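You operate a simulated robot arm through the tools that you are given. There is no shell and no other tool.

You run a simulated robot arm. Do the job below in one go: nothing can be reset, and whatever is moved stays where it is left.

TASK
Swap the brown card on the light box for the silver one and switch on.
Fine: the brown card goes in the desk drawer, closed after; turn the light box knob up till it stops.

Only the result counts: the job must be done as asked and must still hold three seconds after the hand-in. Knocking over, shifting, dropping, spilling or breaking anything else fails it.

THE ROBOT
A 7-joint arm with a two-finger parallel gripper, fixed in place. Base frame: the origin is on the floor under the middle of its stand, x ahead of it, y to its left, z up. Lengths are in m, angles in degrees, forces in N, time in s.
It reaches about 1.058 m from its shoulder. Its first joint turns from -166.0 to 166.0 degrees. Payload 4.4 kg.
The TCP is the grasp point between the finger pads, 0.023 m short of the fingertips. In the tool frame z runs along the fingers and y along their closing line. Largest opening 0.094 m; finger width 0.038, thickness 0.01; the body of the gripper, 0.054 by 0.096 m, starts 0.039 m behind the TCP.
Orientation is that of the tool frame in the base frame, as [roll, pitch, yaw] about the fixed x, y, z axes, in that order (R = Rz(yaw) Ry(pitch) Rx(roll)). With the fingers straight down and closing along the base's y, the tool's x points along the base's -x, its y along +y and its z along -z.

THE INTERFACE
- The arm moves only by the tool drive_tool. Its argument "targets" is a list of rows, each an object of numbers (a shift or turn left out is 0, a gripper value left out holds the last): "rx", "ry", "rz": the turn, a rotation vector about the tool's x, y, z in rad; "x", "y", "z": the shift along the tool's x, y, z in cm; "grip": the finger opening in cm, from 0 to 9.4. In form: [{"rx": .., "ry": .., "rz": .., "x": .., "y": .., "z": .., "grip": ..}, ...]. A call has 1 to 20 rows; each row is the pose to reach, as a shift and turn from the pose commanded when the call began, along the tool's axes at that moment. Each row takes 0.2 s and may step no farther than 0.05 m and 8.6 degrees from the row before; otherwise, or with a gripper value out of range, the whole call is refused. A pose out of reach is approached as far as the arm can. The call stops where the force on the tool passes 90 N (or 10 N more than at its start, if that is more) or the arm is blocked; 0.2 s more then pass. Each finger travels about 0.108 m/s and halts on what it meets, pressing with about 26 N; the grip force reading is that of the motor and also rises with nothing between the fingers. The clock runs only during rows and for 0.2 s after the last one: add rows that repeat a pose to give the fingers time. The reply holds the time, the measured pose of the TCP, the force on the tool along the base axes, the opening and the grip force, in the units named above and with some noise, with the torque about the TCP (base axes, N m) and any sound that the robot's microphone picked up.
- Cameras (640 x 400 px; columns grow to the right, rows downward): "scene" is fixed at [0.4001, -0.6516, 1.4195]; the picture's right is [0.84, -0.54, 0.00], its down [-0.28, -0.43, -0.86] and it looks along [0.46, 0.72, -0.52] (base axes); focal length 313 px, centre (320, 200). "wrist" rides on the gripper at [0.086, 0.016, -0.075] in the tool frame; the picture's right is [-0.18, 0.98, 0.00], its down [-0.58, -0.11, -0.81] and it looks along [-0.79, -0.15, 0.59] (tool axes); focal length 243 px, centre (320, 200). There is no depth. A picture from a camera that has moved, and an enlarged one, comes with that camera's place and axes in the base frame and with its lens.
- camera(camera): a new picture of that camera. The clock stands still meanwhile.
- inspect(camera, box): a new picture of the part [left, top, right, bottom] of that camera's present view, enlarged. The clock stands still meanwhile.
- finish_job(): hands the job in; it is judged then, once.

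Places have to be worked out from the pictures, the camera data and where the tool is seen. Open the gripper and draw the arm clear of the work before you hand the job in, unless the task says otherwise.

The tools are called after "Call:" as name(argument=value, ...) on one line, values as JSON. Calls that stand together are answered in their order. drive_tool: Moves the arm, as the interface text tells. Its arguments: {"type":"object","properties":{"targets":{"type":"array","items":{"type":"object","properties":{"rx":{"type":"number"},"ry":{"type":"number"},"rz":{"type":"number"},"x":{"type":"number"},"y":{"type":"number"},"z":{"type":"number"},"grip":{"type":"number"}}}}},"required":["targets"]} The other tools are called the same way: camera (camera) takes a picture; inspect (camera, box) takes an enlarged picture of a part of a camera's view; finish_job () hands the job in.

At the start:

```text
clock: 0.0
ee_pos: [0.5248, 0.3272, 1.2407]
orientation: [180.0, 0.0, -180.0]
wrist_force: [-0.2, -0.8, -0.4]
moment: [-0.02, 0.01, -0.02]
width: 0.0939
grip_force: 0.0
```

scene: 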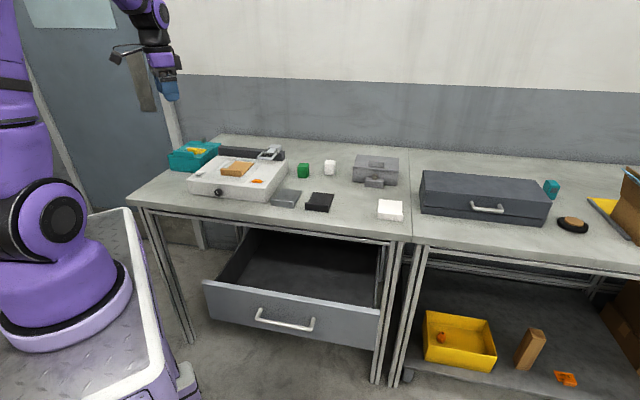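
wrist: 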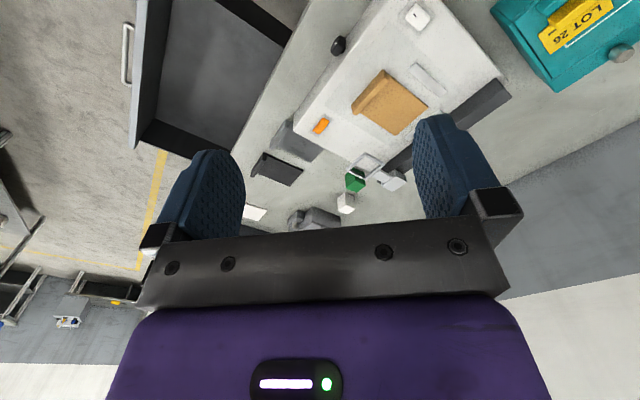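

The scene shows the light box with a brown card/block on it, a knob on its front, an open drawer, and several loose items on the desk. I'll take enlarged views first to identify the parts.

Call:
inspect(camera="scene", box=[150, 130, 310, 230])

Call:
inspect(camera="scene", box=[260, 140, 420, 240])

Call:
inspect(camera="scene", box=[180, 200, 420, 350])

Call:
inspect(camera="wrist", box=[240, 0, 560, 200])

```text
4.00 times, centred on (230, 180) of scene
camera zoom: at [0.4001, -0.6516, 1.4195], right [0.84, -0.54, 0.0], down [-0.28, -0.43, -0.86], along [0.46, 0.72, -0.52], focal length 1252 px, centre (680, 280)
```

zoom: 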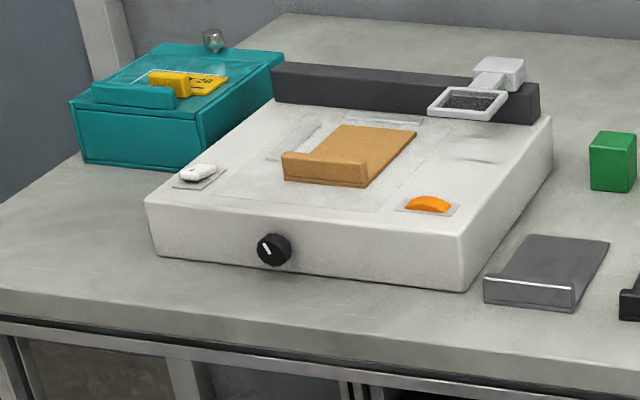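

```text
4.00 times, centred on (340, 190) of scene
camera zoom: at [0.4001, -0.6516, 1.4195], right [0.84, -0.54, 0.0], down [-0.28, -0.43, -0.86], along [0.46, 0.72, -0.52], focal length 1252 px, centre (240, 240)
```

zoom: 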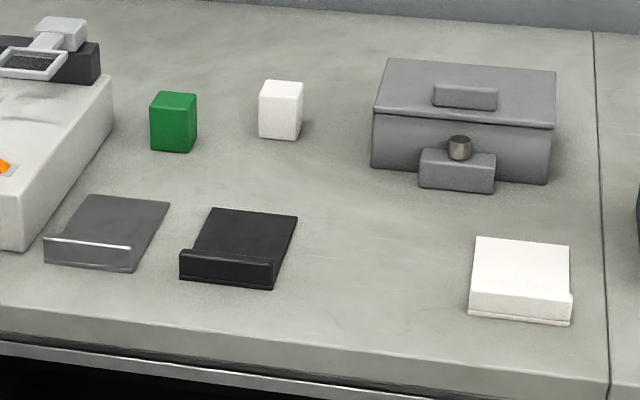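

```text
2.67 times, centred on (300, 275) of scene
camera zoom: at [0.4001, -0.6516, 1.4195], right [0.84, -0.54, 0.0], down [-0.28, -0.43, -0.86], along [0.46, 0.72, -0.52], focal length 835 px, centre (373, 0)
```

zoom: 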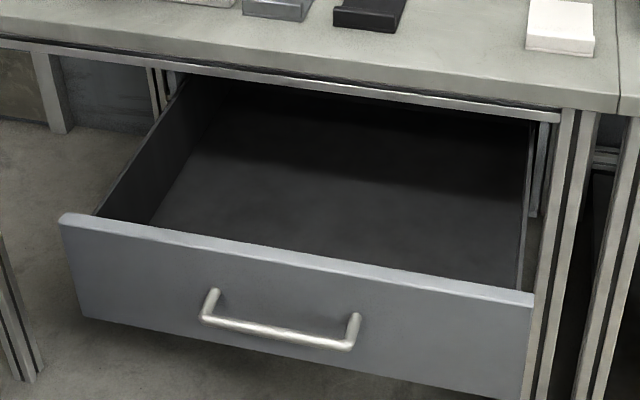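

```text
2.00 times, centred on (400, 100) of wrist
camera zoom: at [0.4379, 0.3448, 1.3142], right [0.18, 0.98, 0.0], down [0.58, -0.11, 0.81], along [0.79, -0.15, -0.59], focal length 485 px, centre (160, 400)
```

zoom: 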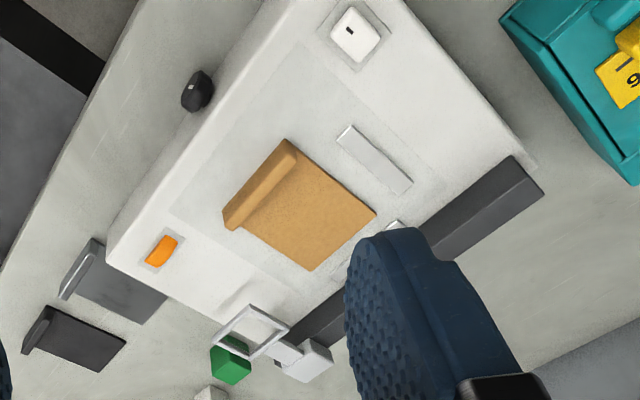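

The desk appears turned about 45° to the base frame, with its front facing (-x,-y), and the brown card is near (0.71, 0.43, 0.90). I'll turn the tool to match the desk, lower it a little and back off for a closer wrist view.

Call:
drive_tool(targets=[{"rz": -0.131, "x": 0.23, "y": -1.65, "z": 2}, {"rz": -0.262, "x": 0.47, "y": -3.3, "z": 4}, {"rz": -0.393, "x": 0.7, "y": -4.95, "z": 6}, {"rz": -0.524, "x": 0.93, "y": -6.6, "z": 8}, {"rz": -0.654, "x": 1.17, "y": -8.25, "z": 10}, {"rz": -0.7854, "x": 1.4, "y": -9.9, "z": 12}, {"rz": -0.7854, "x": 1.4, "y": -9.9, "z": 12}])

Call:
camera(camera="wrist")

Call:
camera(camera="scene")

```text
clock: 1.6
ee_pos: [0.5116, 0.2278, 1.1193]
orientation: [179.9, 0.0, -134.9]
wrist_force: [0.0, -0.5, 0.0]
moment: [0.02, 0.01, 0.0]
width: 0.094
grip_force: 0.1
```

```text
taken
camera wrist: at [0.4383, 0.1789, 1.194], right [-0.57, 0.82, 0.0], down [0.49, 0.33, 0.81], along [0.66, 0.46, -0.59], focal length 243 px, centre (320, 200)
```

wrist: 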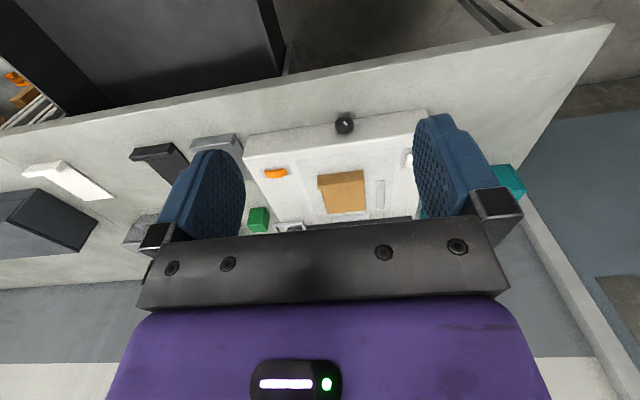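

```text
taken
```

scene: 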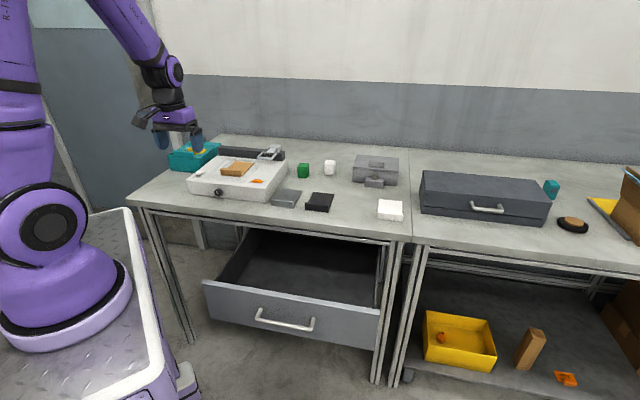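

The wrist view, which is upside down, now shows the whole light box. I'll enlarge it to study the knob, the guides and the switches.

Call:
inspect(camera="wrist", box=[240, 95, 432, 215])

Call:
inspect(camera="wrist", box=[120, 100, 280, 200])

Call:
inspect(camera="wrist", box=[0, 130, 160, 230])

```text
3.33 times, centred on (336, 155) of wrist
camera zoom: at [0.4383, 0.1789, 1.194], right [-0.57, 0.82, 0.0], down [0.49, 0.33, 0.81], along [0.66, 0.46, -0.59], focal length 809 px, centre (267, 350)
```

zoom: 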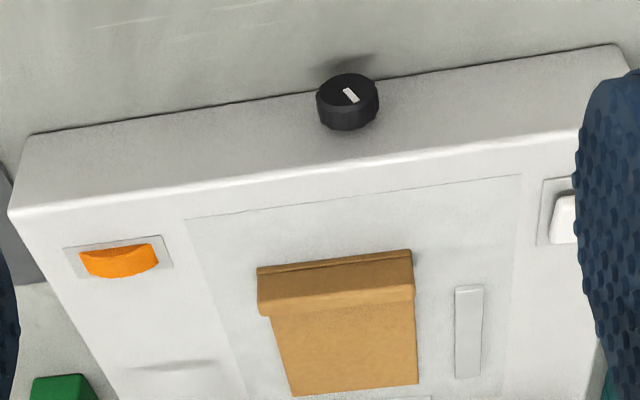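

```text
4.00 times, centred on (200, 150) of wrist
camera zoom: at [0.4383, 0.1789, 1.194], right [-0.57, 0.82, 0.0], down [0.49, 0.33, 0.81], along [0.66, 0.46, -0.59], focal length 970 px, centre (800, 400)
```

zoom: 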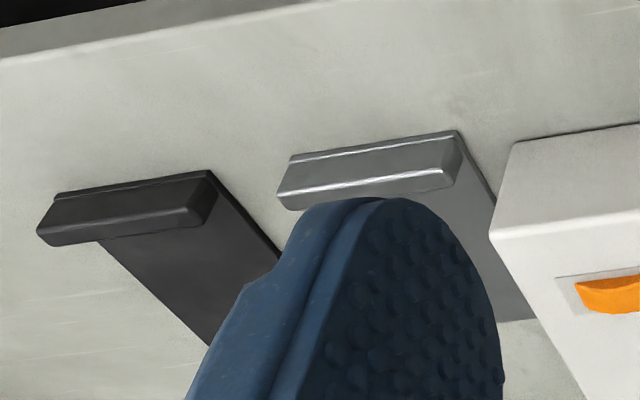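

```text
4.00 times, centred on (80, 180) of wrist
camera zoom: at [0.4383, 0.1789, 1.194], right [-0.57, 0.82, 0.0], down [0.49, 0.33, 0.81], along [0.66, 0.46, -0.59], focal length 970 px, centre (1280, 280)
```

zoom: 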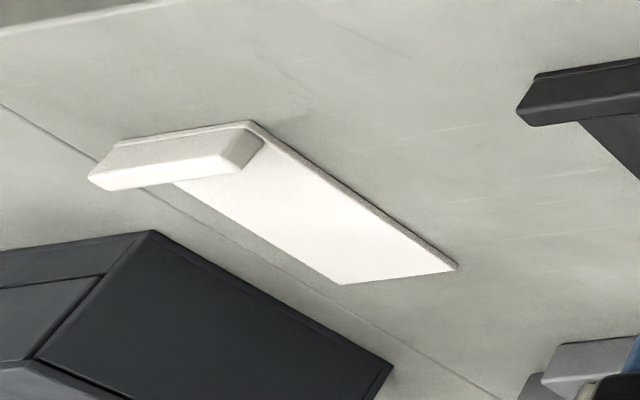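

The knob is near (0.614, 0.350, 0.868), about 3 cm across and on the front face. The light box top is at z≈0.895 and the desk at z≈0.834. I'll lower the hand in front of the desk to see the knob and the two switches up close.

Call:
drive_tool(targets=[{"x": 0.6, "y": 0.4, "z": 4.2}, {"x": 1.2, "y": 0.7, "z": 8.5}, {"x": 1.8, "y": 1.0, "z": 12.7}, {"x": 2.3, "y": 1.2, "z": 16.5}, {"x": 2.3, "y": 1.2, "z": 16.5}])

Call:
camera(camera="wrist")

Call:
inspect(camera="wrist", box=[240, 100, 432, 220])

```text
clock: 2.8
ee_pos: [0.4868, 0.2204, 0.955]
orientation: [179.9, -0.1, -135.0]
wrist_force: [-0.3, 0.6, 0.0]
moment: [-0.02, -0.01, 0.01]
width: 0.094
grip_force: 0.1
```

```text
taken
camera wrist: at [0.4132, 0.1715, 1.0292], right [-0.57, 0.82, 0.0], down [0.49, 0.33, 0.81], along [0.66, 0.46, -0.59], focal length 243 px, centre (320, 200)
```

wrist: 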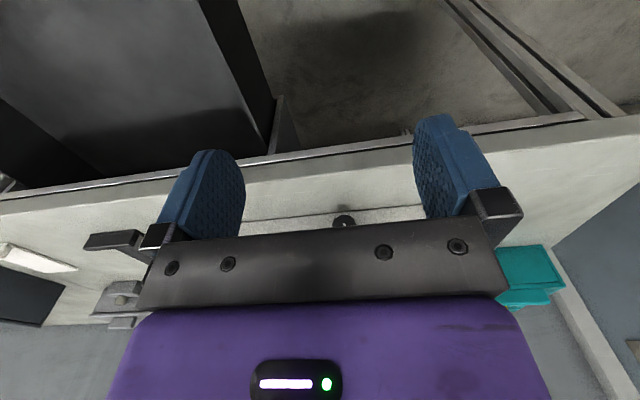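

```text
3.33 times, centred on (336, 160) of wrist
camera zoom: at [0.4132, 0.1715, 1.0292], right [-0.57, 0.82, 0.0], down [0.49, 0.33, 0.81], along [0.66, 0.46, -0.59], focal length 809 px, centre (267, 333)
```

zoom: 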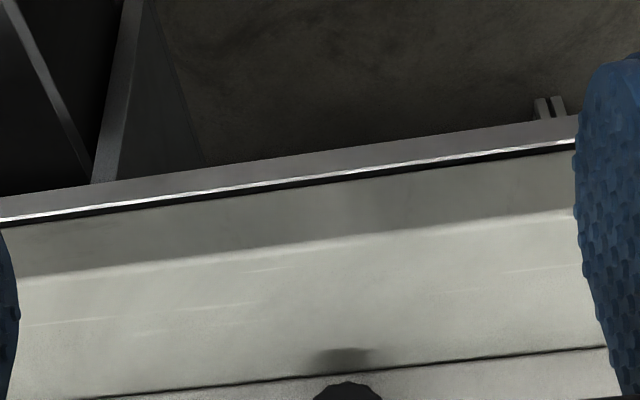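

The hand hides the box from this low position. I'll move 9 cm forward over the desk edge, with fingertips at z≈0.93 clear of the box, so the knob falls in the visible band.

Call:
drive_tool(targets=[{"x": -4.5}, {"x": -9}, {"x": -9}])

Call:
camera(camera="wrist")

Call:
inspect(camera="wrist", box=[290, 130, 402, 200])

```text
clock: 3.6
ee_pos: [0.5503, 0.2849, 0.9547]
orientation: [179.9, 0.0, -135.0]
wrist_force: [0.5, 0.6, -0.9]
moment: [0.02, 0.01, -0.01]
width: 0.0939
grip_force: 0.1
```

```text
taken
camera wrist: at [0.4771, 0.2361, 1.0289], right [-0.57, 0.82, 0.0], down [0.49, 0.33, 0.81], along [0.66, 0.46, -0.59], focal length 243 px, centre (320, 200)
```

wrist: 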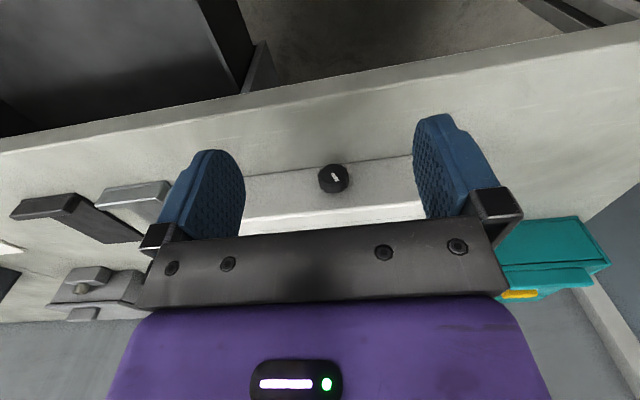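

```text
5.71 times, centred on (346, 165) of wrist
camera zoom: at [0.4771, 0.2361, 1.0289], right [-0.57, 0.82, 0.0], down [0.49, 0.33, 0.81], along [0.66, 0.46, -0.59], focal length 1386 px, centre (171, 400)
```

zoom: 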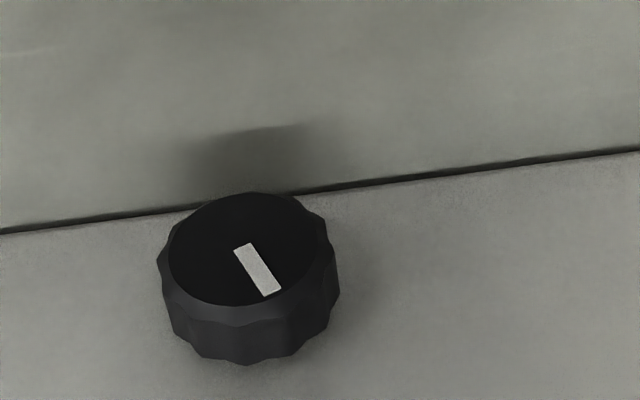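

The knob is fluted and its pointer sits at about 11 o'clock, 25° left of vertical. Next I'll go up and forward to look closely at the brown card, its guides and the two switches.

Call:
drive_tool(targets=[{"z": -4.5, "x": -1}, {"z": -8, "x": -4}, {"z": -9.5, "x": -8}, {"z": -9.5, "x": -8}])

Call:
camera(camera="wrist")

Call:
inspect(camera="wrist", box=[240, 90, 432, 210])

```text
clock: 4.6
ee_pos: [0.607, 0.3415, 1.0503]
orientation: [179.8, 0.0, -135.1]
wrist_force: [0.8, 0.2, 0.1]
moment: [-0.01, 0.0, -0.01]
width: 0.0938
grip_force: 0.1
```

```text
taken
camera wrist: at [0.533, 0.2926, 1.1239], right [-0.57, 0.82, 0.0], down [0.49, 0.33, 0.81], along [0.66, 0.46, -0.59], focal length 243 px, centre (320, 200)
```

wrist: 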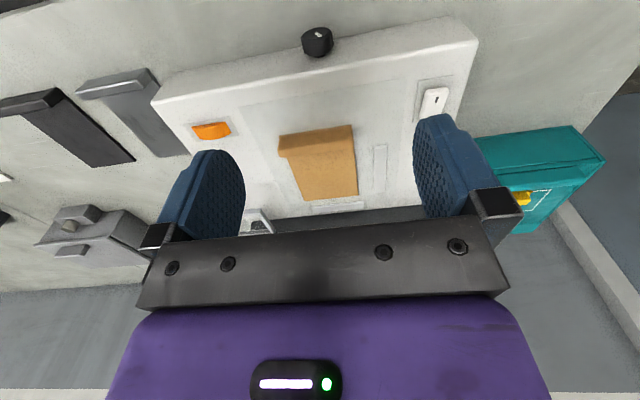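

```text
3.33 times, centred on (336, 150) of wrist
camera zoom: at [0.533, 0.2926, 1.1239], right [-0.57, 0.82, 0.0], down [0.49, 0.33, 0.81], along [0.66, 0.46, -0.59], focal length 809 px, centre (267, 367)
```

zoom: 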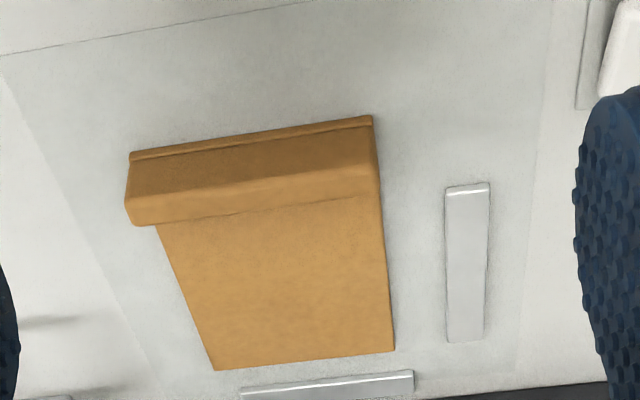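

The brown card is a plate about 8.5×12.7 cm, spanning e1 0.165–0.250 along the desk front and e2 0.757–0.885 in depth. It has a raised lip about 1.6 cm thick along its front edge. I'll enlarge the two switches and the silver card.

Call:
inspect(camera="wrist", box=[400, 70, 480, 120])

Call:
inspect(camera="wrist", box=[150, 95, 278, 175])

Call:
inspect(camera="wrist", box=[0, 50, 208, 180])

Call:
inspect(camera="scene", box=[180, 140, 292, 210])

```text
8.00 times, centred on (440, 95) of wrist
camera zoom: at [0.533, 0.2926, 1.1239], right [-0.57, 0.82, 0.0], down [0.49, 0.33, 0.81], along [0.66, 0.46, -0.59], focal length 1941 px, centre (-640, 1040)
```

zoom: 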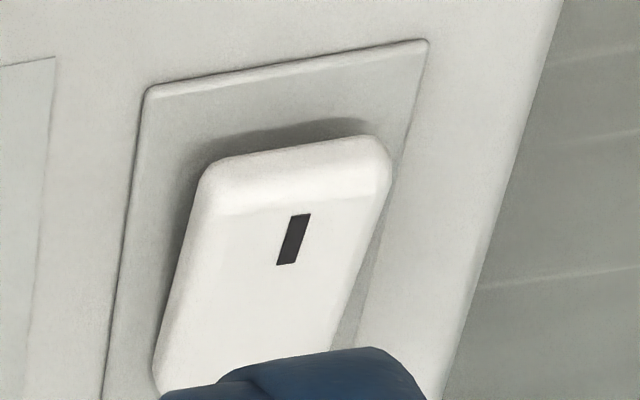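

```text
5.00 times, centred on (214, 135) of wrist
camera zoom: at [0.533, 0.2926, 1.1239], right [-0.57, 0.82, 0.0], down [0.49, 0.33, 0.81], along [0.66, 0.46, -0.59], focal length 1213 px, centre (850, 525)
```

zoom: 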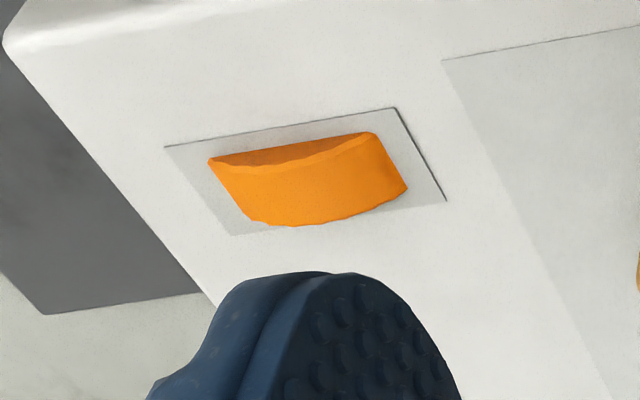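

```text
3.08 times, centred on (104, 115) of wrist
camera zoom: at [0.533, 0.2926, 1.1239], right [-0.57, 0.82, 0.0], down [0.49, 0.33, 0.81], along [0.66, 0.46, -0.59], focal length 746 px, centre (985, 462)
```

zoom: 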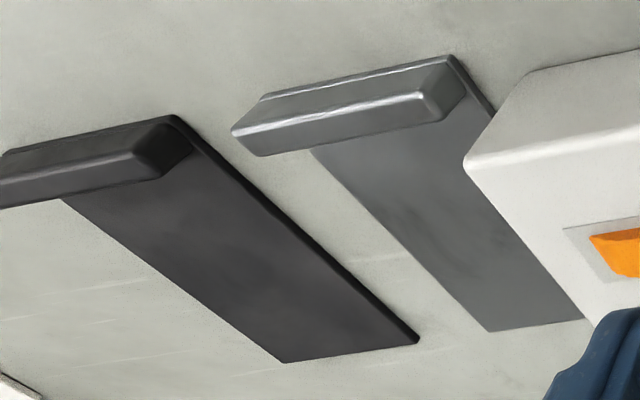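

```text
5.71 times, centred on (236, 175) of scene
camera zoom: at [0.4001, -0.6516, 1.4195], right [0.84, -0.54, 0.0], down [-0.28, -0.43, -0.86], along [0.46, 0.72, -0.52], focal length 1788 px, centre (800, 343)
```

zoom: 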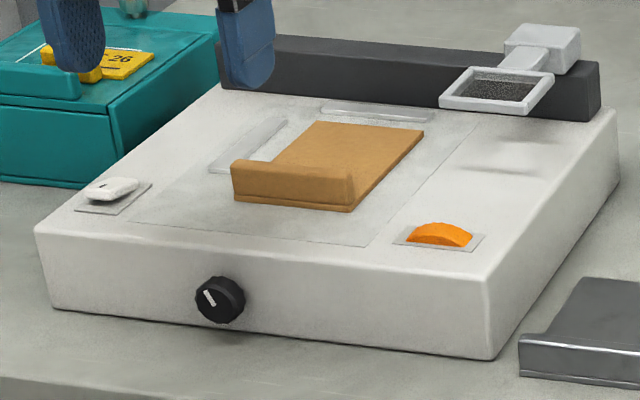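

The white part is a rocker marked "I", the orange one is a thumbwheel, and the knob is the control the task names. I'll start with the brown card: rotate the hand 90° so the fingers close front to back across its lip, and stop above it.

Call:
drive_tool(targets=[{"rz": 0.143, "x": -0.9, "y": -0.2, "z": 0.3, "grip": 5.0}, {"rz": 0.286, "x": -1.8, "y": -0.4, "z": 0.6, "grip": 5.0}, {"rz": 0.428, "x": -2.7, "y": -0.6, "z": 0.9, "grip": 5.0}, {"rz": 0.571, "x": -3.6, "y": -0.8, "z": 1.2, "grip": 5.0}, {"rz": 0.714, "x": -4.5, "y": -1.0, "z": 1.5, "grip": 5.0}, {"rz": 0.857, "x": -5.4, "y": -1.2, "z": 2.0, "grip": 5.0}, {"rz": 1.0, "x": -6.3, "y": -1.4, "z": 2.5, "grip": 5.0}, {"rz": 1.142, "x": -7.2, "y": -1.6, "z": 3.0, "grip": 5.0}, {"rz": 1.285, "x": -8.0, "y": -1.8, "z": 3.5, "grip": 5.0}, {"rz": 1.428, "x": -8.8, "y": -1.95, "z": 4.0, "grip": 5.0}, {"rz": 1.571, "x": -9.63, "y": -2.03, "z": 4.5, "grip": 5.0}, {"rz": 1.571, "x": -9.63, "y": -2.03, "z": 4.5, "grip": 5.0}])

Call:
camera(camera="wrist")

Call:
inspect(camera="scene", box=[150, 100, 310, 200])

```text
clock: 7.2
ee_pos: [0.6883, 0.3965, 1.005]
orientation: [-179.9, -0.1, 134.9]
wrist_force: [-0.7, 0.4, -0.5]
moment: [-0.03, -0.01, 0.0]
width: 0.0504
grip_force: 0.0
```

```text
taken
camera wrist: at [0.6388, 0.4685, 1.079], right [0.83, 0.56, 0.0], down [0.33, -0.49, 0.81], along [0.45, -0.67, -0.59], focal length 243 px, centre (320, 200)
```

wrist: 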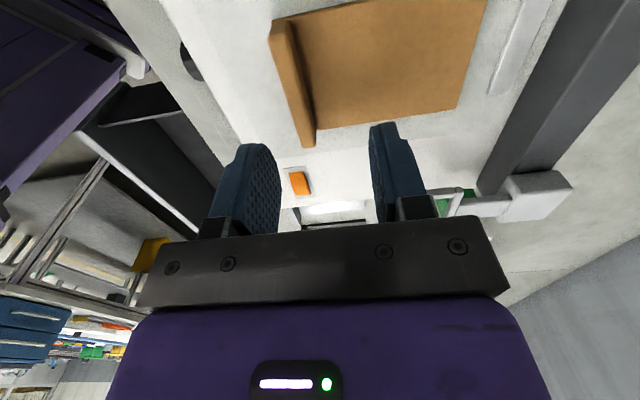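

```text
4.00 times, centred on (230, 150) of scene
camera zoom: at [0.4001, -0.6516, 1.4195], right [0.84, -0.54, 0.0], down [-0.28, -0.43, -0.86], along [0.46, 0.72, -0.52], focal length 1252 px, centre (680, 400)
```

zoom: 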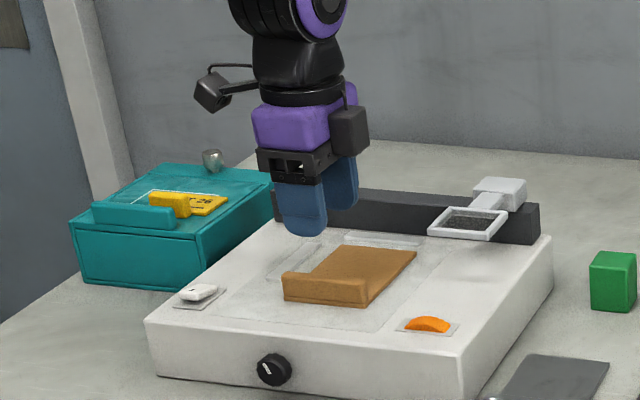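

The hand is above the lip. The depth from this view disagrees with the previous one by about 1.5 cm, so I'll zoom in to refine the card's position and height before descending.

Call:
inspect(camera="wrist", box=[240, 0, 400, 100])

Call:
inspect(camera="wrist", box=[240, 80, 400, 180])

Call:
inspect(camera="wrist", box=[390, 0, 550, 100])

```text
4.00 times, centred on (320, 50) of wrist
camera zoom: at [0.6388, 0.4685, 1.079], right [0.83, 0.56, 0.0], down [0.33, -0.49, 0.81], along [0.45, -0.67, -0.59], focal length 970 px, centre (320, 800)
```

zoom: 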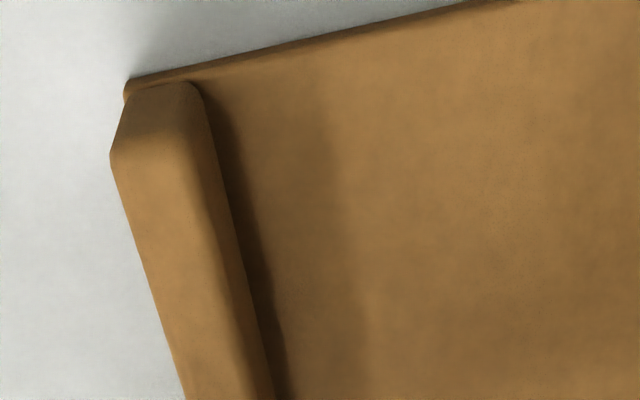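

```text
4.00 times, centred on (320, 130) of wrist
camera zoom: at [0.6388, 0.4685, 1.079], right [0.83, 0.56, 0.0], down [0.33, -0.49, 0.81], along [0.45, -0.67, -0.59], focal length 970 px, centre (320, 480)
```

zoom: 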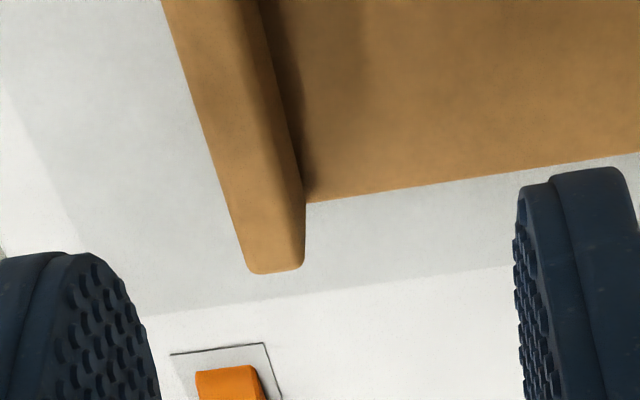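

```text
4.00 times, centred on (470, 50) of wrist
camera zoom: at [0.6388, 0.4685, 1.079], right [0.83, 0.56, 0.0], down [0.33, -0.49, 0.81], along [0.45, -0.67, -0.59], focal length 970 px, centre (-280, 800)
```

zoom: 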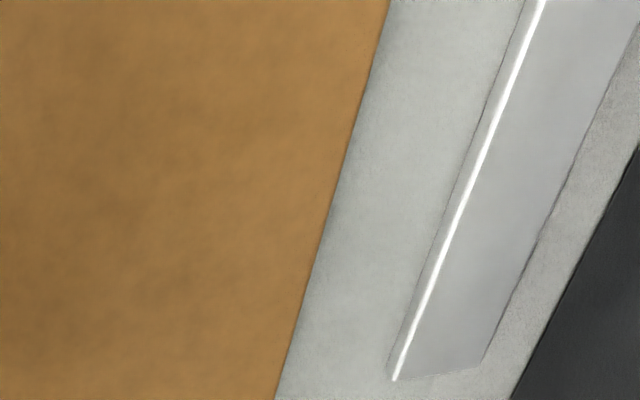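

Combining both views, the lip spans e2 0.745–0.757 with its top at z≈0.930. The plate top is near z=0.912 and the card spans e1 0.166–0.246. I'll shift 1.6 cm toward the front and lower to about 1 cm above the plate.

Call:
drive_tool(targets=[{"y": -1.6, "z": 0}, {"y": -1.6, "z": 3}, {"y": -1.6, "z": 5.8}, {"y": -1.6, "z": 5.8}])

Call:
camera(camera="wrist")

Call:
inspect(camera="scene", box=[180, 130, 292, 200])

```text
clock: 8.2
ee_pos: [0.6773, 0.3835, 0.9462]
orientation: [179.9, 0.0, 135.0]
wrist_force: [-0.2, 0.3, 0.1]
moment: [0.01, 0.01, -0.02]
width: 0.0502
grip_force: 0.1
```

```text
taken
camera wrist: at [0.6264, 0.4572, 1.0207], right [0.83, 0.56, 0.0], down [0.33, -0.49, 0.81], along [0.46, -0.66, -0.59], focal length 243 px, centre (320, 200)
```

wrist: 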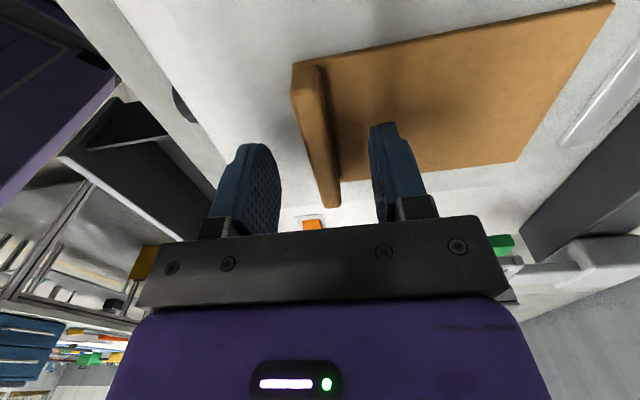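

```text
5.71 times, centred on (236, 165) of scene
camera zoom: at [0.4001, -0.6516, 1.4195], right [0.84, -0.54, 0.0], down [-0.28, -0.43, -0.86], along [0.46, 0.72, -0.52], focal length 1788 px, centre (800, 400)
```

zoom: 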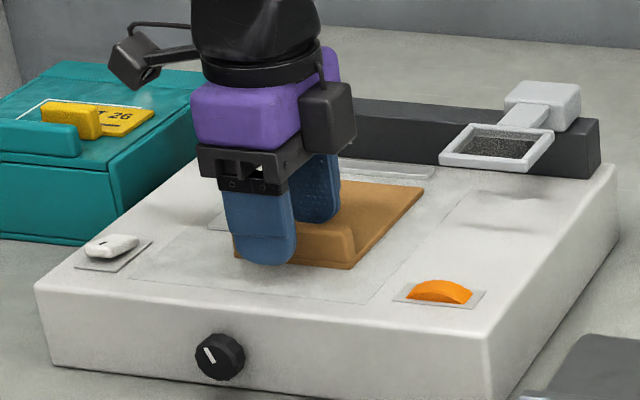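

The fingers straddle the lip cleanly with no contact. I'll lower 7 mm more and check the force before closing.

Call:
drive_tool(targets=[{"z": 0.4}, {"z": 0.7}, {"z": 0.7}])

Call:
inspect(camera="wrist", box=[200, 40, 456, 200])

```text
clock: 9.0
ee_pos: [0.6776, 0.384, 0.9406]
orientation: [-180.0, -0.1, 135.1]
wrist_force: [-0.1, -0.4, 0.5]
moment: [-0.03, -0.01, 0.01]
width: 0.0503
grip_force: 0.0
```

```text
2.50 times, centred on (328, 120) of wrist
camera zoom: at [0.6268, 0.4573, 1.0138], right [0.83, 0.56, 0.0], down [0.33, -0.49, 0.81], along [0.46, -0.66, -0.59], focal length 606 px, centre (300, 400)
```

zoom: 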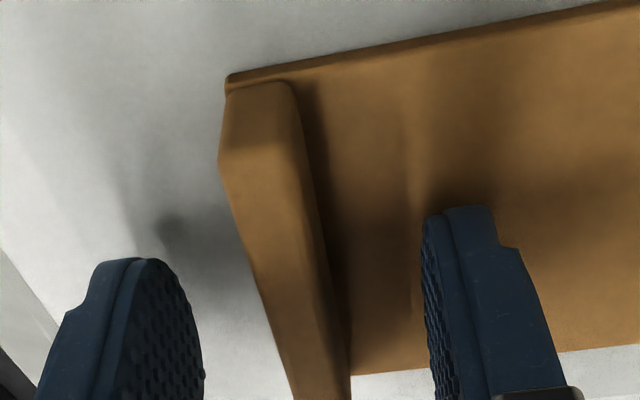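

No contact yet, with the tips about 5 mm above the plate. I'll lower 2 mm more and close on the lip.

Call:
drive_tool(targets=[{"z": 0.25, "grip": 5.0}, {"z": 0.25, "grip": 3.5}, {"z": 0.25, "grip": 2.0}, {"z": 0.25, "grip": 0.5}, {"z": 0.25, "grip": 0.5}, {"z": 0.25, "grip": 0.5}])

Call:
inspect(camera="wrist", box=[200, 40, 456, 200])

```text
clock: 10.4
ee_pos: [0.6769, 0.3839, 0.9378]
orientation: [179.9, 0.0, 135.0]
wrist_force: [1.8, 1.8, 8.8]
moment: [-0.09, -0.17, 0.04]
width: 0.0113
grip_force: 26.4
```

```text
2.50 times, centred on (328, 120) of wrist
camera zoom: at [0.6269, 0.4573, 1.0118], right [0.83, 0.56, 0.0], down [0.33, -0.49, 0.81], along [0.46, -0.66, -0.59], focal length 606 px, centre (300, 400)
```

zoom: 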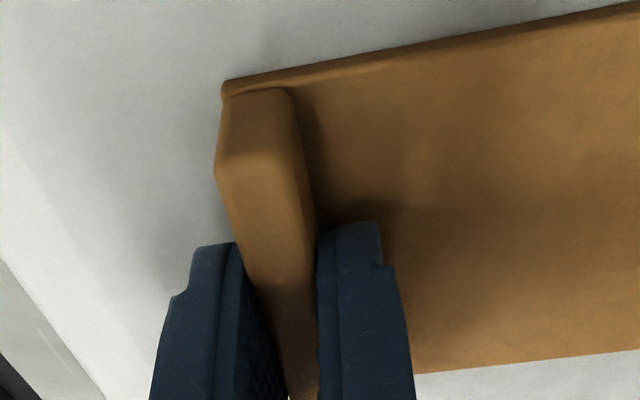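

The grip is on the lip (11.3 mm opening, 26 N), with the TCP at e1≈0.207, e2≈0.750, z≈0.938. I'll lift slowly and check that the card comes with it.

Call:
drive_tool(targets=[{"z": -0.5}, {"z": -1.5}, {"z": -3.5}, {"z": -6}, {"z": -6}])

Call:
camera(camera="wrist")

Call:
inspect(camera="scene", box=[150, 100, 310, 200])

```text
clock: 11.6
ee_pos: [0.6784, 0.3848, 0.9967]
orientation: [180.0, -0.1, 135.1]
wrist_force: [0.5, -0.3, 0.2]
moment: [-0.03, 0.08, -0.01]
width: 0.0111
grip_force: 25.8
```

```text
taken
camera wrist: at [0.6269, 0.4577, 1.0715], right [0.83, 0.56, 0.0], down [0.34, -0.49, 0.81], along [0.45, -0.67, -0.59], focal length 243 px, centre (320, 200)
```

wrist: 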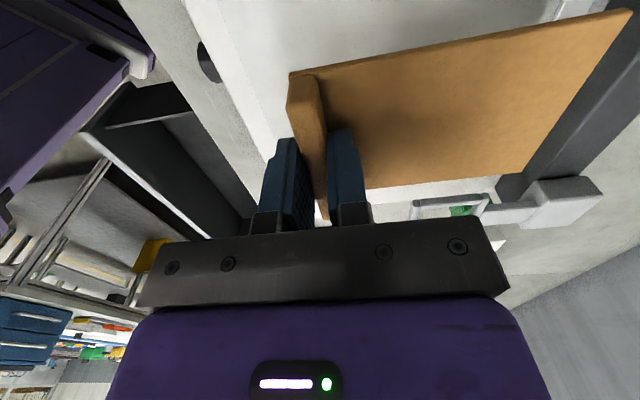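

```text
4.00 times, centred on (230, 150) of scene
camera zoom: at [0.4001, -0.6516, 1.4195], right [0.84, -0.54, 0.0], down [-0.28, -0.43, -0.86], along [0.46, 0.72, -0.52], focal length 1252 px, centre (680, 400)
```

zoom: 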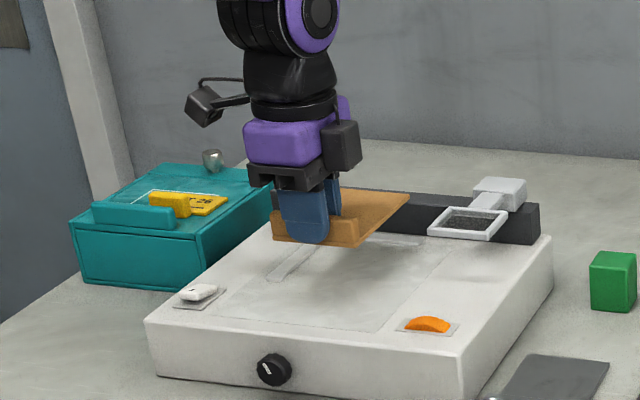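

The card is lifted level and held firmly. Next I'll carry it over the open drawer at z≈1.0 and look at the drawer from there.

Call:
drive_tool(targets=[{"z": -1}, {"x": -1, "y": -2, "z": -2}, {"x": -3, "y": -5, "z": -2}, {"x": -5.5, "y": -8, "z": -2}, {"x": -8, "y": -11, "z": -2}, {"x": -10.5, "y": -14, "z": -2}, {"x": -13, "y": -17, "z": -2}, {"x": -15.5, "y": -20, "z": -2}, {"x": -17.5, "y": -23, "z": -2}, {"x": -19, "y": -25.5, "z": -2}, {"x": -19.3, "y": -26.2, "z": -2}, {"x": -19.3, "y": -26.2, "z": -2}])

Call:
camera(camera="wrist")

Call:
camera(camera="scene")

```text
clock: 14.2
ee_pos: [0.628, 0.0618, 1.0174]
orientation: [-179.9, -0.1, 135.0]
wrist_force: [-0.3, 0.0, -1.3]
moment: [-0.01, 0.01, 0.02]
width: 0.0113
grip_force: 26.0
```

```text
taken
camera wrist: at [0.5773, 0.1353, 1.0916], right [0.83, 0.56, 0.0], down [0.33, -0.49, 0.81], along [0.46, -0.67, -0.59], focal length 243 px, centre (320, 200)
```

wrist: 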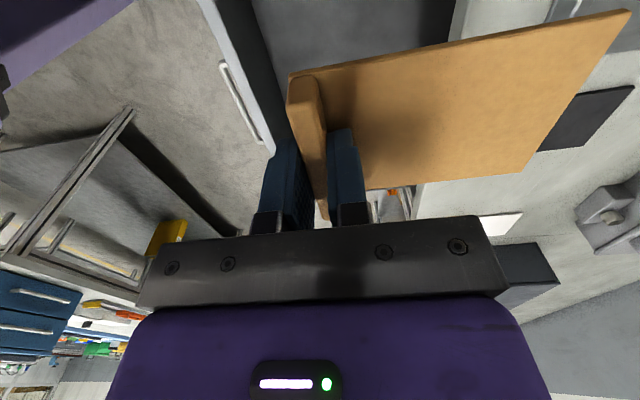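

```text
taken
```

scene: 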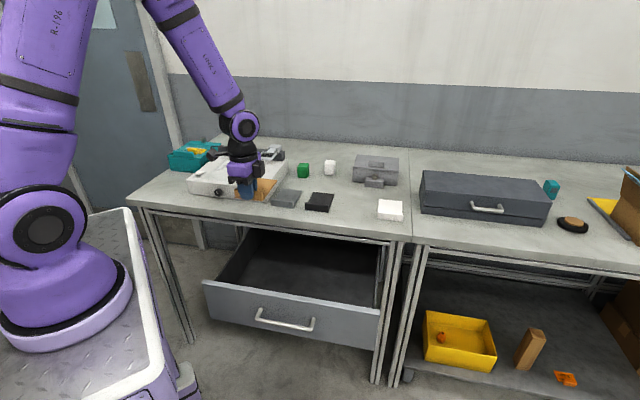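

The card hangs over the drawer opening, at e1≈0.40, e2≈0.49. I'll zoom into both views to get the drawer's rim, floor and front panel.

Call:
inspect(camera="wrist", box=[130, 0, 450, 200])

Call:
inspect(camera="scene", box=[190, 180, 400, 340])

```text
2.00 times, centred on (290, 100) of wrist
camera zoom: at [0.5773, 0.1353, 1.0916], right [0.83, 0.56, 0.0], down [0.33, -0.49, 0.81], along [0.46, -0.67, -0.59], focal length 485 px, centre (380, 400)
```

zoom: 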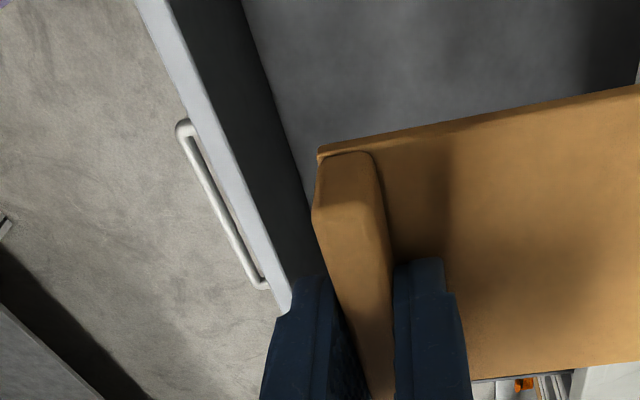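

```text
2.50 times, centred on (295, 260) of scene
camera zoom: at [0.4001, -0.6516, 1.4195], right [0.84, -0.54, 0.0], down [-0.28, -0.43, -0.86], along [0.46, 0.72, -0.52], focal length 782 px, centre (382, 50)
```

zoom: 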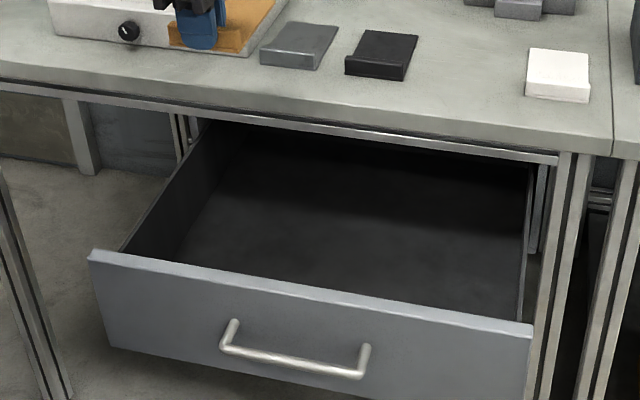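

The drawer front panel has its inner face at e2≈0.381, its top at z≈0.779, and spans e1 0.29–0.78. The floor is near z≈0.648 and the desk edge is at e2≈0.60. I'll move to e1=0.50, e2=0.47, then descend partway and re-check.

Call:
drive_tool(targets=[{"x": -3, "y": -0.6}, {"x": -7, "y": -1.4}, {"x": -10, "y": -1.8}, {"x": -10, "y": -1.8, "z": 4}, {"x": -10, "y": -1.8, "z": 8}, {"x": -10, "y": -1.8, "z": 12}, {"x": -10, "y": -1.8, "z": 16}, {"x": -10, "y": -1.8, "z": 20}, {"x": -10, "y": -1.8, "z": 20}])

Call:
camera(camera="wrist")

Call:
camera(camera="scene")

```text
clock: 16.2
ee_pos: [0.6869, -0.0214, 0.8183]
orientation: [179.9, 0.0, 135.0]
wrist_force: [0.7, 0.3, 0.0]
moment: [-0.01, 0.01, 0.0]
width: 0.0114
grip_force: 25.8
```

```text
taken
camera wrist: at [0.6364, 0.0515, 0.8915], right [0.83, 0.56, 0.0], down [0.33, -0.49, 0.81], along [0.46, -0.67, -0.59], focal length 243 px, centre (320, 200)
```

wrist: 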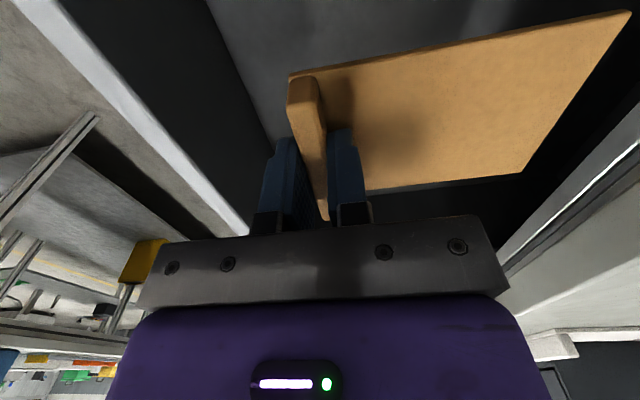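

```text
taken
```

scene: 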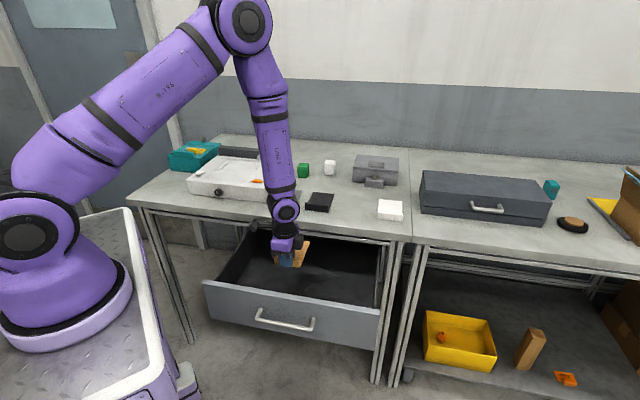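

The card is inside the drawer outline and clear of the desk edge and front panel. I'll descend another 9 cm and check again.

Call:
drive_tool(targets=[{"z": 3}, {"z": 6}, {"z": 9}, {"z": 9}])

Call:
inspect(camera="scene", box=[190, 140, 400, 340])

Call:
camera(camera="wrist")

```text
clock: 17.2
ee_pos: [0.6854, -0.0225, 0.7271]
orientation: [-179.9, -0.1, 135.0]
wrist_force: [0.2, 0.9, -0.4]
moment: [0.01, -0.02, 0.0]
width: 0.0113
grip_force: 26.4
```

```text
2.00 times, centred on (295, 240) of scene
camera zoom: at [0.4001, -0.6516, 1.4195], right [0.84, -0.54, 0.0], down [-0.28, -0.43, -0.86], along [0.46, 0.72, -0.52], focal length 626 px, centre (370, 120)
```

zoom: 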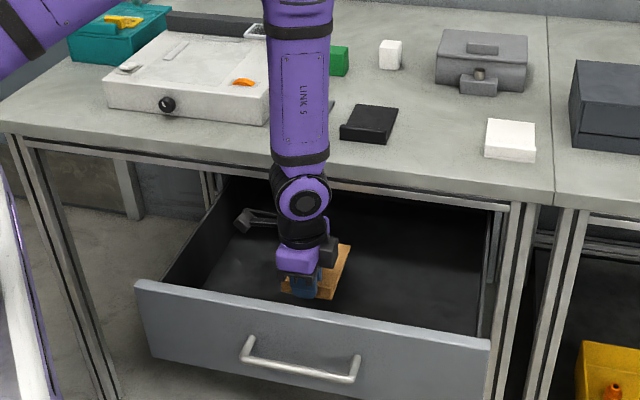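

```text
taken
camera wrist: at [0.636, 0.0521, 0.8015], right [0.83, 0.56, 0.0], down [0.33, -0.49, 0.81], along [0.46, -0.66, -0.59], focal length 243 px, centre (320, 200)
```

wrist: 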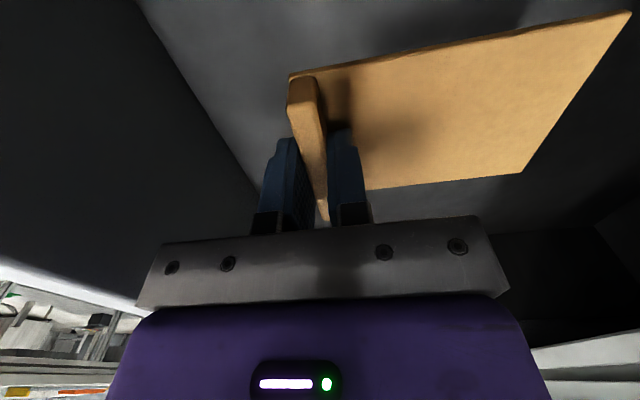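

Clearances look fine. I'll descend to a few millimetres above the estimated floor contact.

Call:
drive_tool(targets=[{"z": 2}, {"z": 3.2}, {"z": 4.0}, {"z": 4.0}])

Call:
camera(camera="wrist")

```text
clock: 18.2
ee_pos: [0.6868, -0.0198, 0.6876]
orientation: [-179.9, -0.1, 135.0]
wrist_force: [0.2, -0.9, -0.8]
moment: [0.03, 0.03, 0.01]
width: 0.0114
grip_force: 26.4
```

```text
taken
camera wrist: at [0.636, 0.0522, 0.7612], right [0.83, 0.56, 0.0], down [0.33, -0.49, 0.81], along [0.46, -0.66, -0.59], focal length 243 px, centre (320, 200)
```

wrist: 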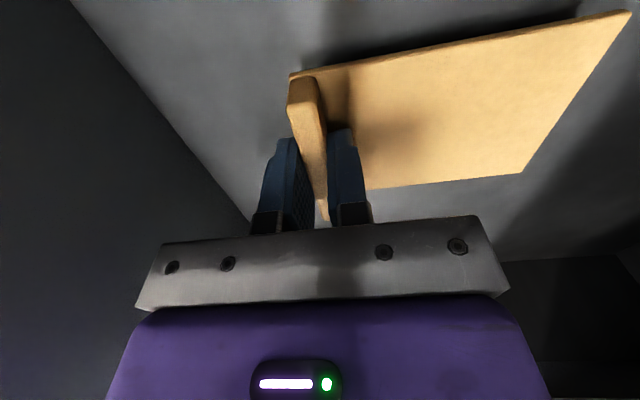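

Still in free space. I'll lower in small steps, watching for floor contact.

Call:
drive_tool(targets=[{"z": 0.3}, {"z": 0.6}, {"z": 0.6}])

Call:
inspect(camera="wrist", box=[250, 40, 410, 140])

```text
clock: 19.0
ee_pos: [0.6873, -0.0222, 0.6813]
orientation: [179.9, -0.1, 135.0]
wrist_force: [0.2, 0.1, -0.4]
moment: [-0.02, -0.03, 0.01]
width: 0.0112
grip_force: 26.1
```

```text
4.00 times, centred on (330, 90) of wrist
camera zoom: at [0.636, 0.0522, 0.7551], right [0.83, 0.56, 0.0], down [0.33, -0.49, 0.81], along [0.46, -0.67, -0.59], focal length 970 px, centre (280, 640)
```

zoom: 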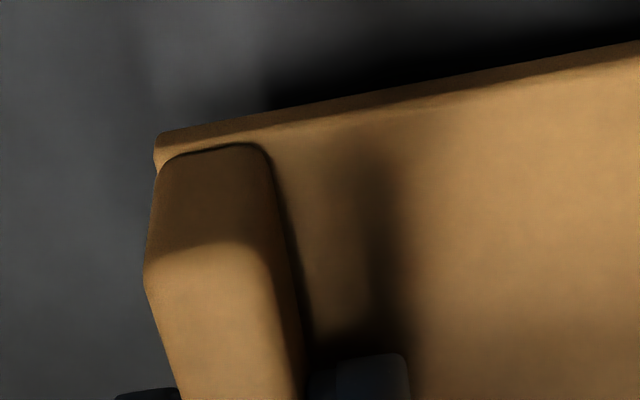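

No contact yet, and the shadow shows the card just above the floor. I'll lower a few more millimetres.

Call:
drive_tool(targets=[{"z": 0.2}, {"z": 0.4}, {"z": 0.4}])

```text
clock: 19.8
ee_pos: [0.6881, -0.0212, 0.6771]
orientation: [-180.0, -0.1, 135.0]
wrist_force: [-0.9, 0.3, 0.2]
moment: [-0.02, 0.02, 0.03]
width: 0.0112
grip_force: 26.1
```

Call:
drive_tool(targets=[{"z": 0.2}, {"z": 0.4}, {"z": 0.4}])

Call:
inspect(camera="wrist", box=[250, 0, 570, 200])

```text
clock: 20.6
ee_pos: [0.6867, -0.0222, 0.6727]
orientation: [-179.9, 0.0, 134.9]
wrist_force: [-0.2, 0.3, -0.1]
moment: [0.01, 0.0, -0.02]
width: 0.0115
grip_force: 26.1
```

```text
2.00 times, centred on (410, 100) of wrist
camera zoom: at [0.6362, 0.0521, 0.7473], right [0.83, 0.56, 0.0], down [0.33, -0.49, 0.81], along [0.46, -0.67, -0.59], focal length 485 px, centre (140, 400)
```

zoom: 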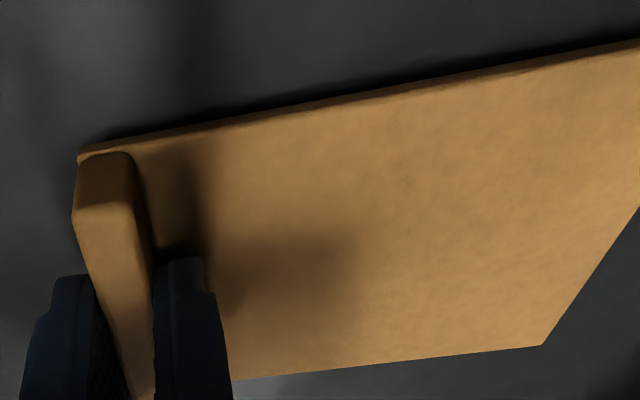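

The shadow gap has shrunk, and there is still no contact force. I'll continue with small steps.

Call:
drive_tool(targets=[{"z": 0.2}, {"z": 0.4}, {"z": 0.4}])

Call:
inspect(camera="wrist", box=[250, 0, 570, 200])

```text
clock: 21.4
ee_pos: [0.6858, -0.0214, 0.6687]
orientation: [180.0, 0.0, 135.0]
wrist_force: [-0.1, -0.2, -0.3]
moment: [0.01, -0.01, -0.03]
width: 0.0112
grip_force: 25.9
```

```text
2.00 times, centred on (410, 100) of wrist
camera zoom: at [0.6363, 0.052, 0.7432], right [0.83, 0.56, 0.0], down [0.33, -0.49, 0.81], along [0.46, -0.67, -0.59], focal length 485 px, centre (140, 400)
```

zoom: 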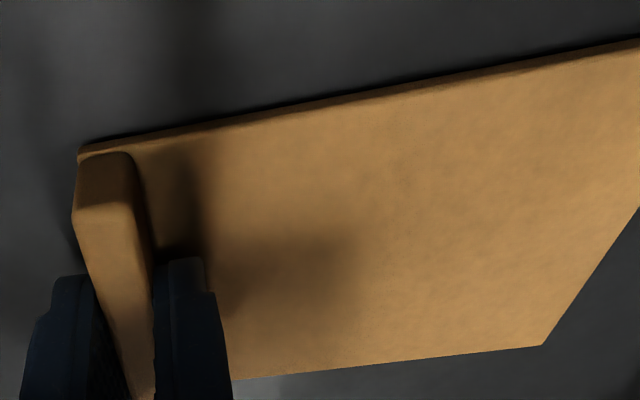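

The gap is nearly gone. I'll take two more 2 mm steps and check the force each time.

Call:
drive_tool(targets=[{"z": 0.2}, {"z": 0.2}])

Call:
drive_tool(targets=[{"z": 0.2}, {"z": 0.2}])

```text
clock: 22.0
ee_pos: [0.6868, -0.0214, 0.6676]
orientation: [-179.9, -0.1, 135.0]
wrist_force: [0.0, 0.6, -1.2]
moment: [-0.01, 0.02, 0.0]
width: 0.0112
grip_force: 25.8
```

```text
clock: 22.6
ee_pos: [0.6859, -0.0209, 0.6664]
orientation: [-179.9, 0.0, 134.9]
wrist_force: [-0.7, 0.0, 14.3]
moment: [-0.1, -0.05, 0.0]
width: 0.0114
grip_force: 25.6
```

Contact at 14 N, so the card is resting on the drawer floor. I'll open the fingers gently and rise straight up.

Call:
drive_tool(targets=[{"z": -0.1, "grip": 2.0}, {"z": -0.1, "grip": 4.0}, {"z": -0.1, "grip": 4.0}, {"z": -1, "grip": 4.0}, {"z": -3, "grip": 4.0}, {"z": -6, "grip": 4.0}, {"z": -6, "grip": 4.0}])

Call:
camera(camera="wrist")

```text
clock: 24.2
ee_pos: [0.6863, -0.0211, 0.7252]
orientation: [-180.0, -0.1, 135.0]
wrist_force: [0.6, 0.5, -0.6]
moment: [-0.03, 0.01, -0.04]
width: 0.0401
grip_force: 0.1
```

```text
taken
camera wrist: at [0.6361, 0.0524, 0.8003], right [0.83, 0.56, 0.0], down [0.33, -0.49, 0.81], along [0.45, -0.66, -0.59], focal length 243 px, centre (320, 200)
```

wrist: 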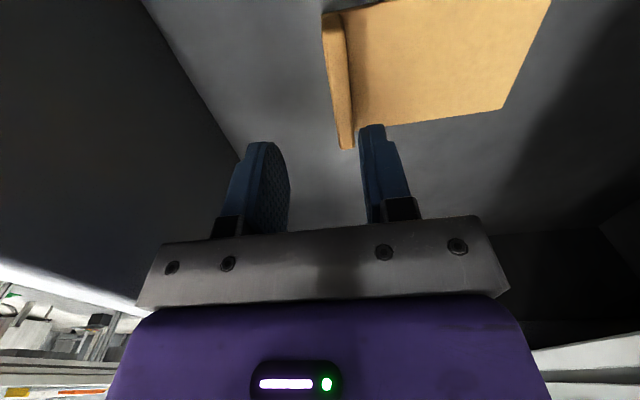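

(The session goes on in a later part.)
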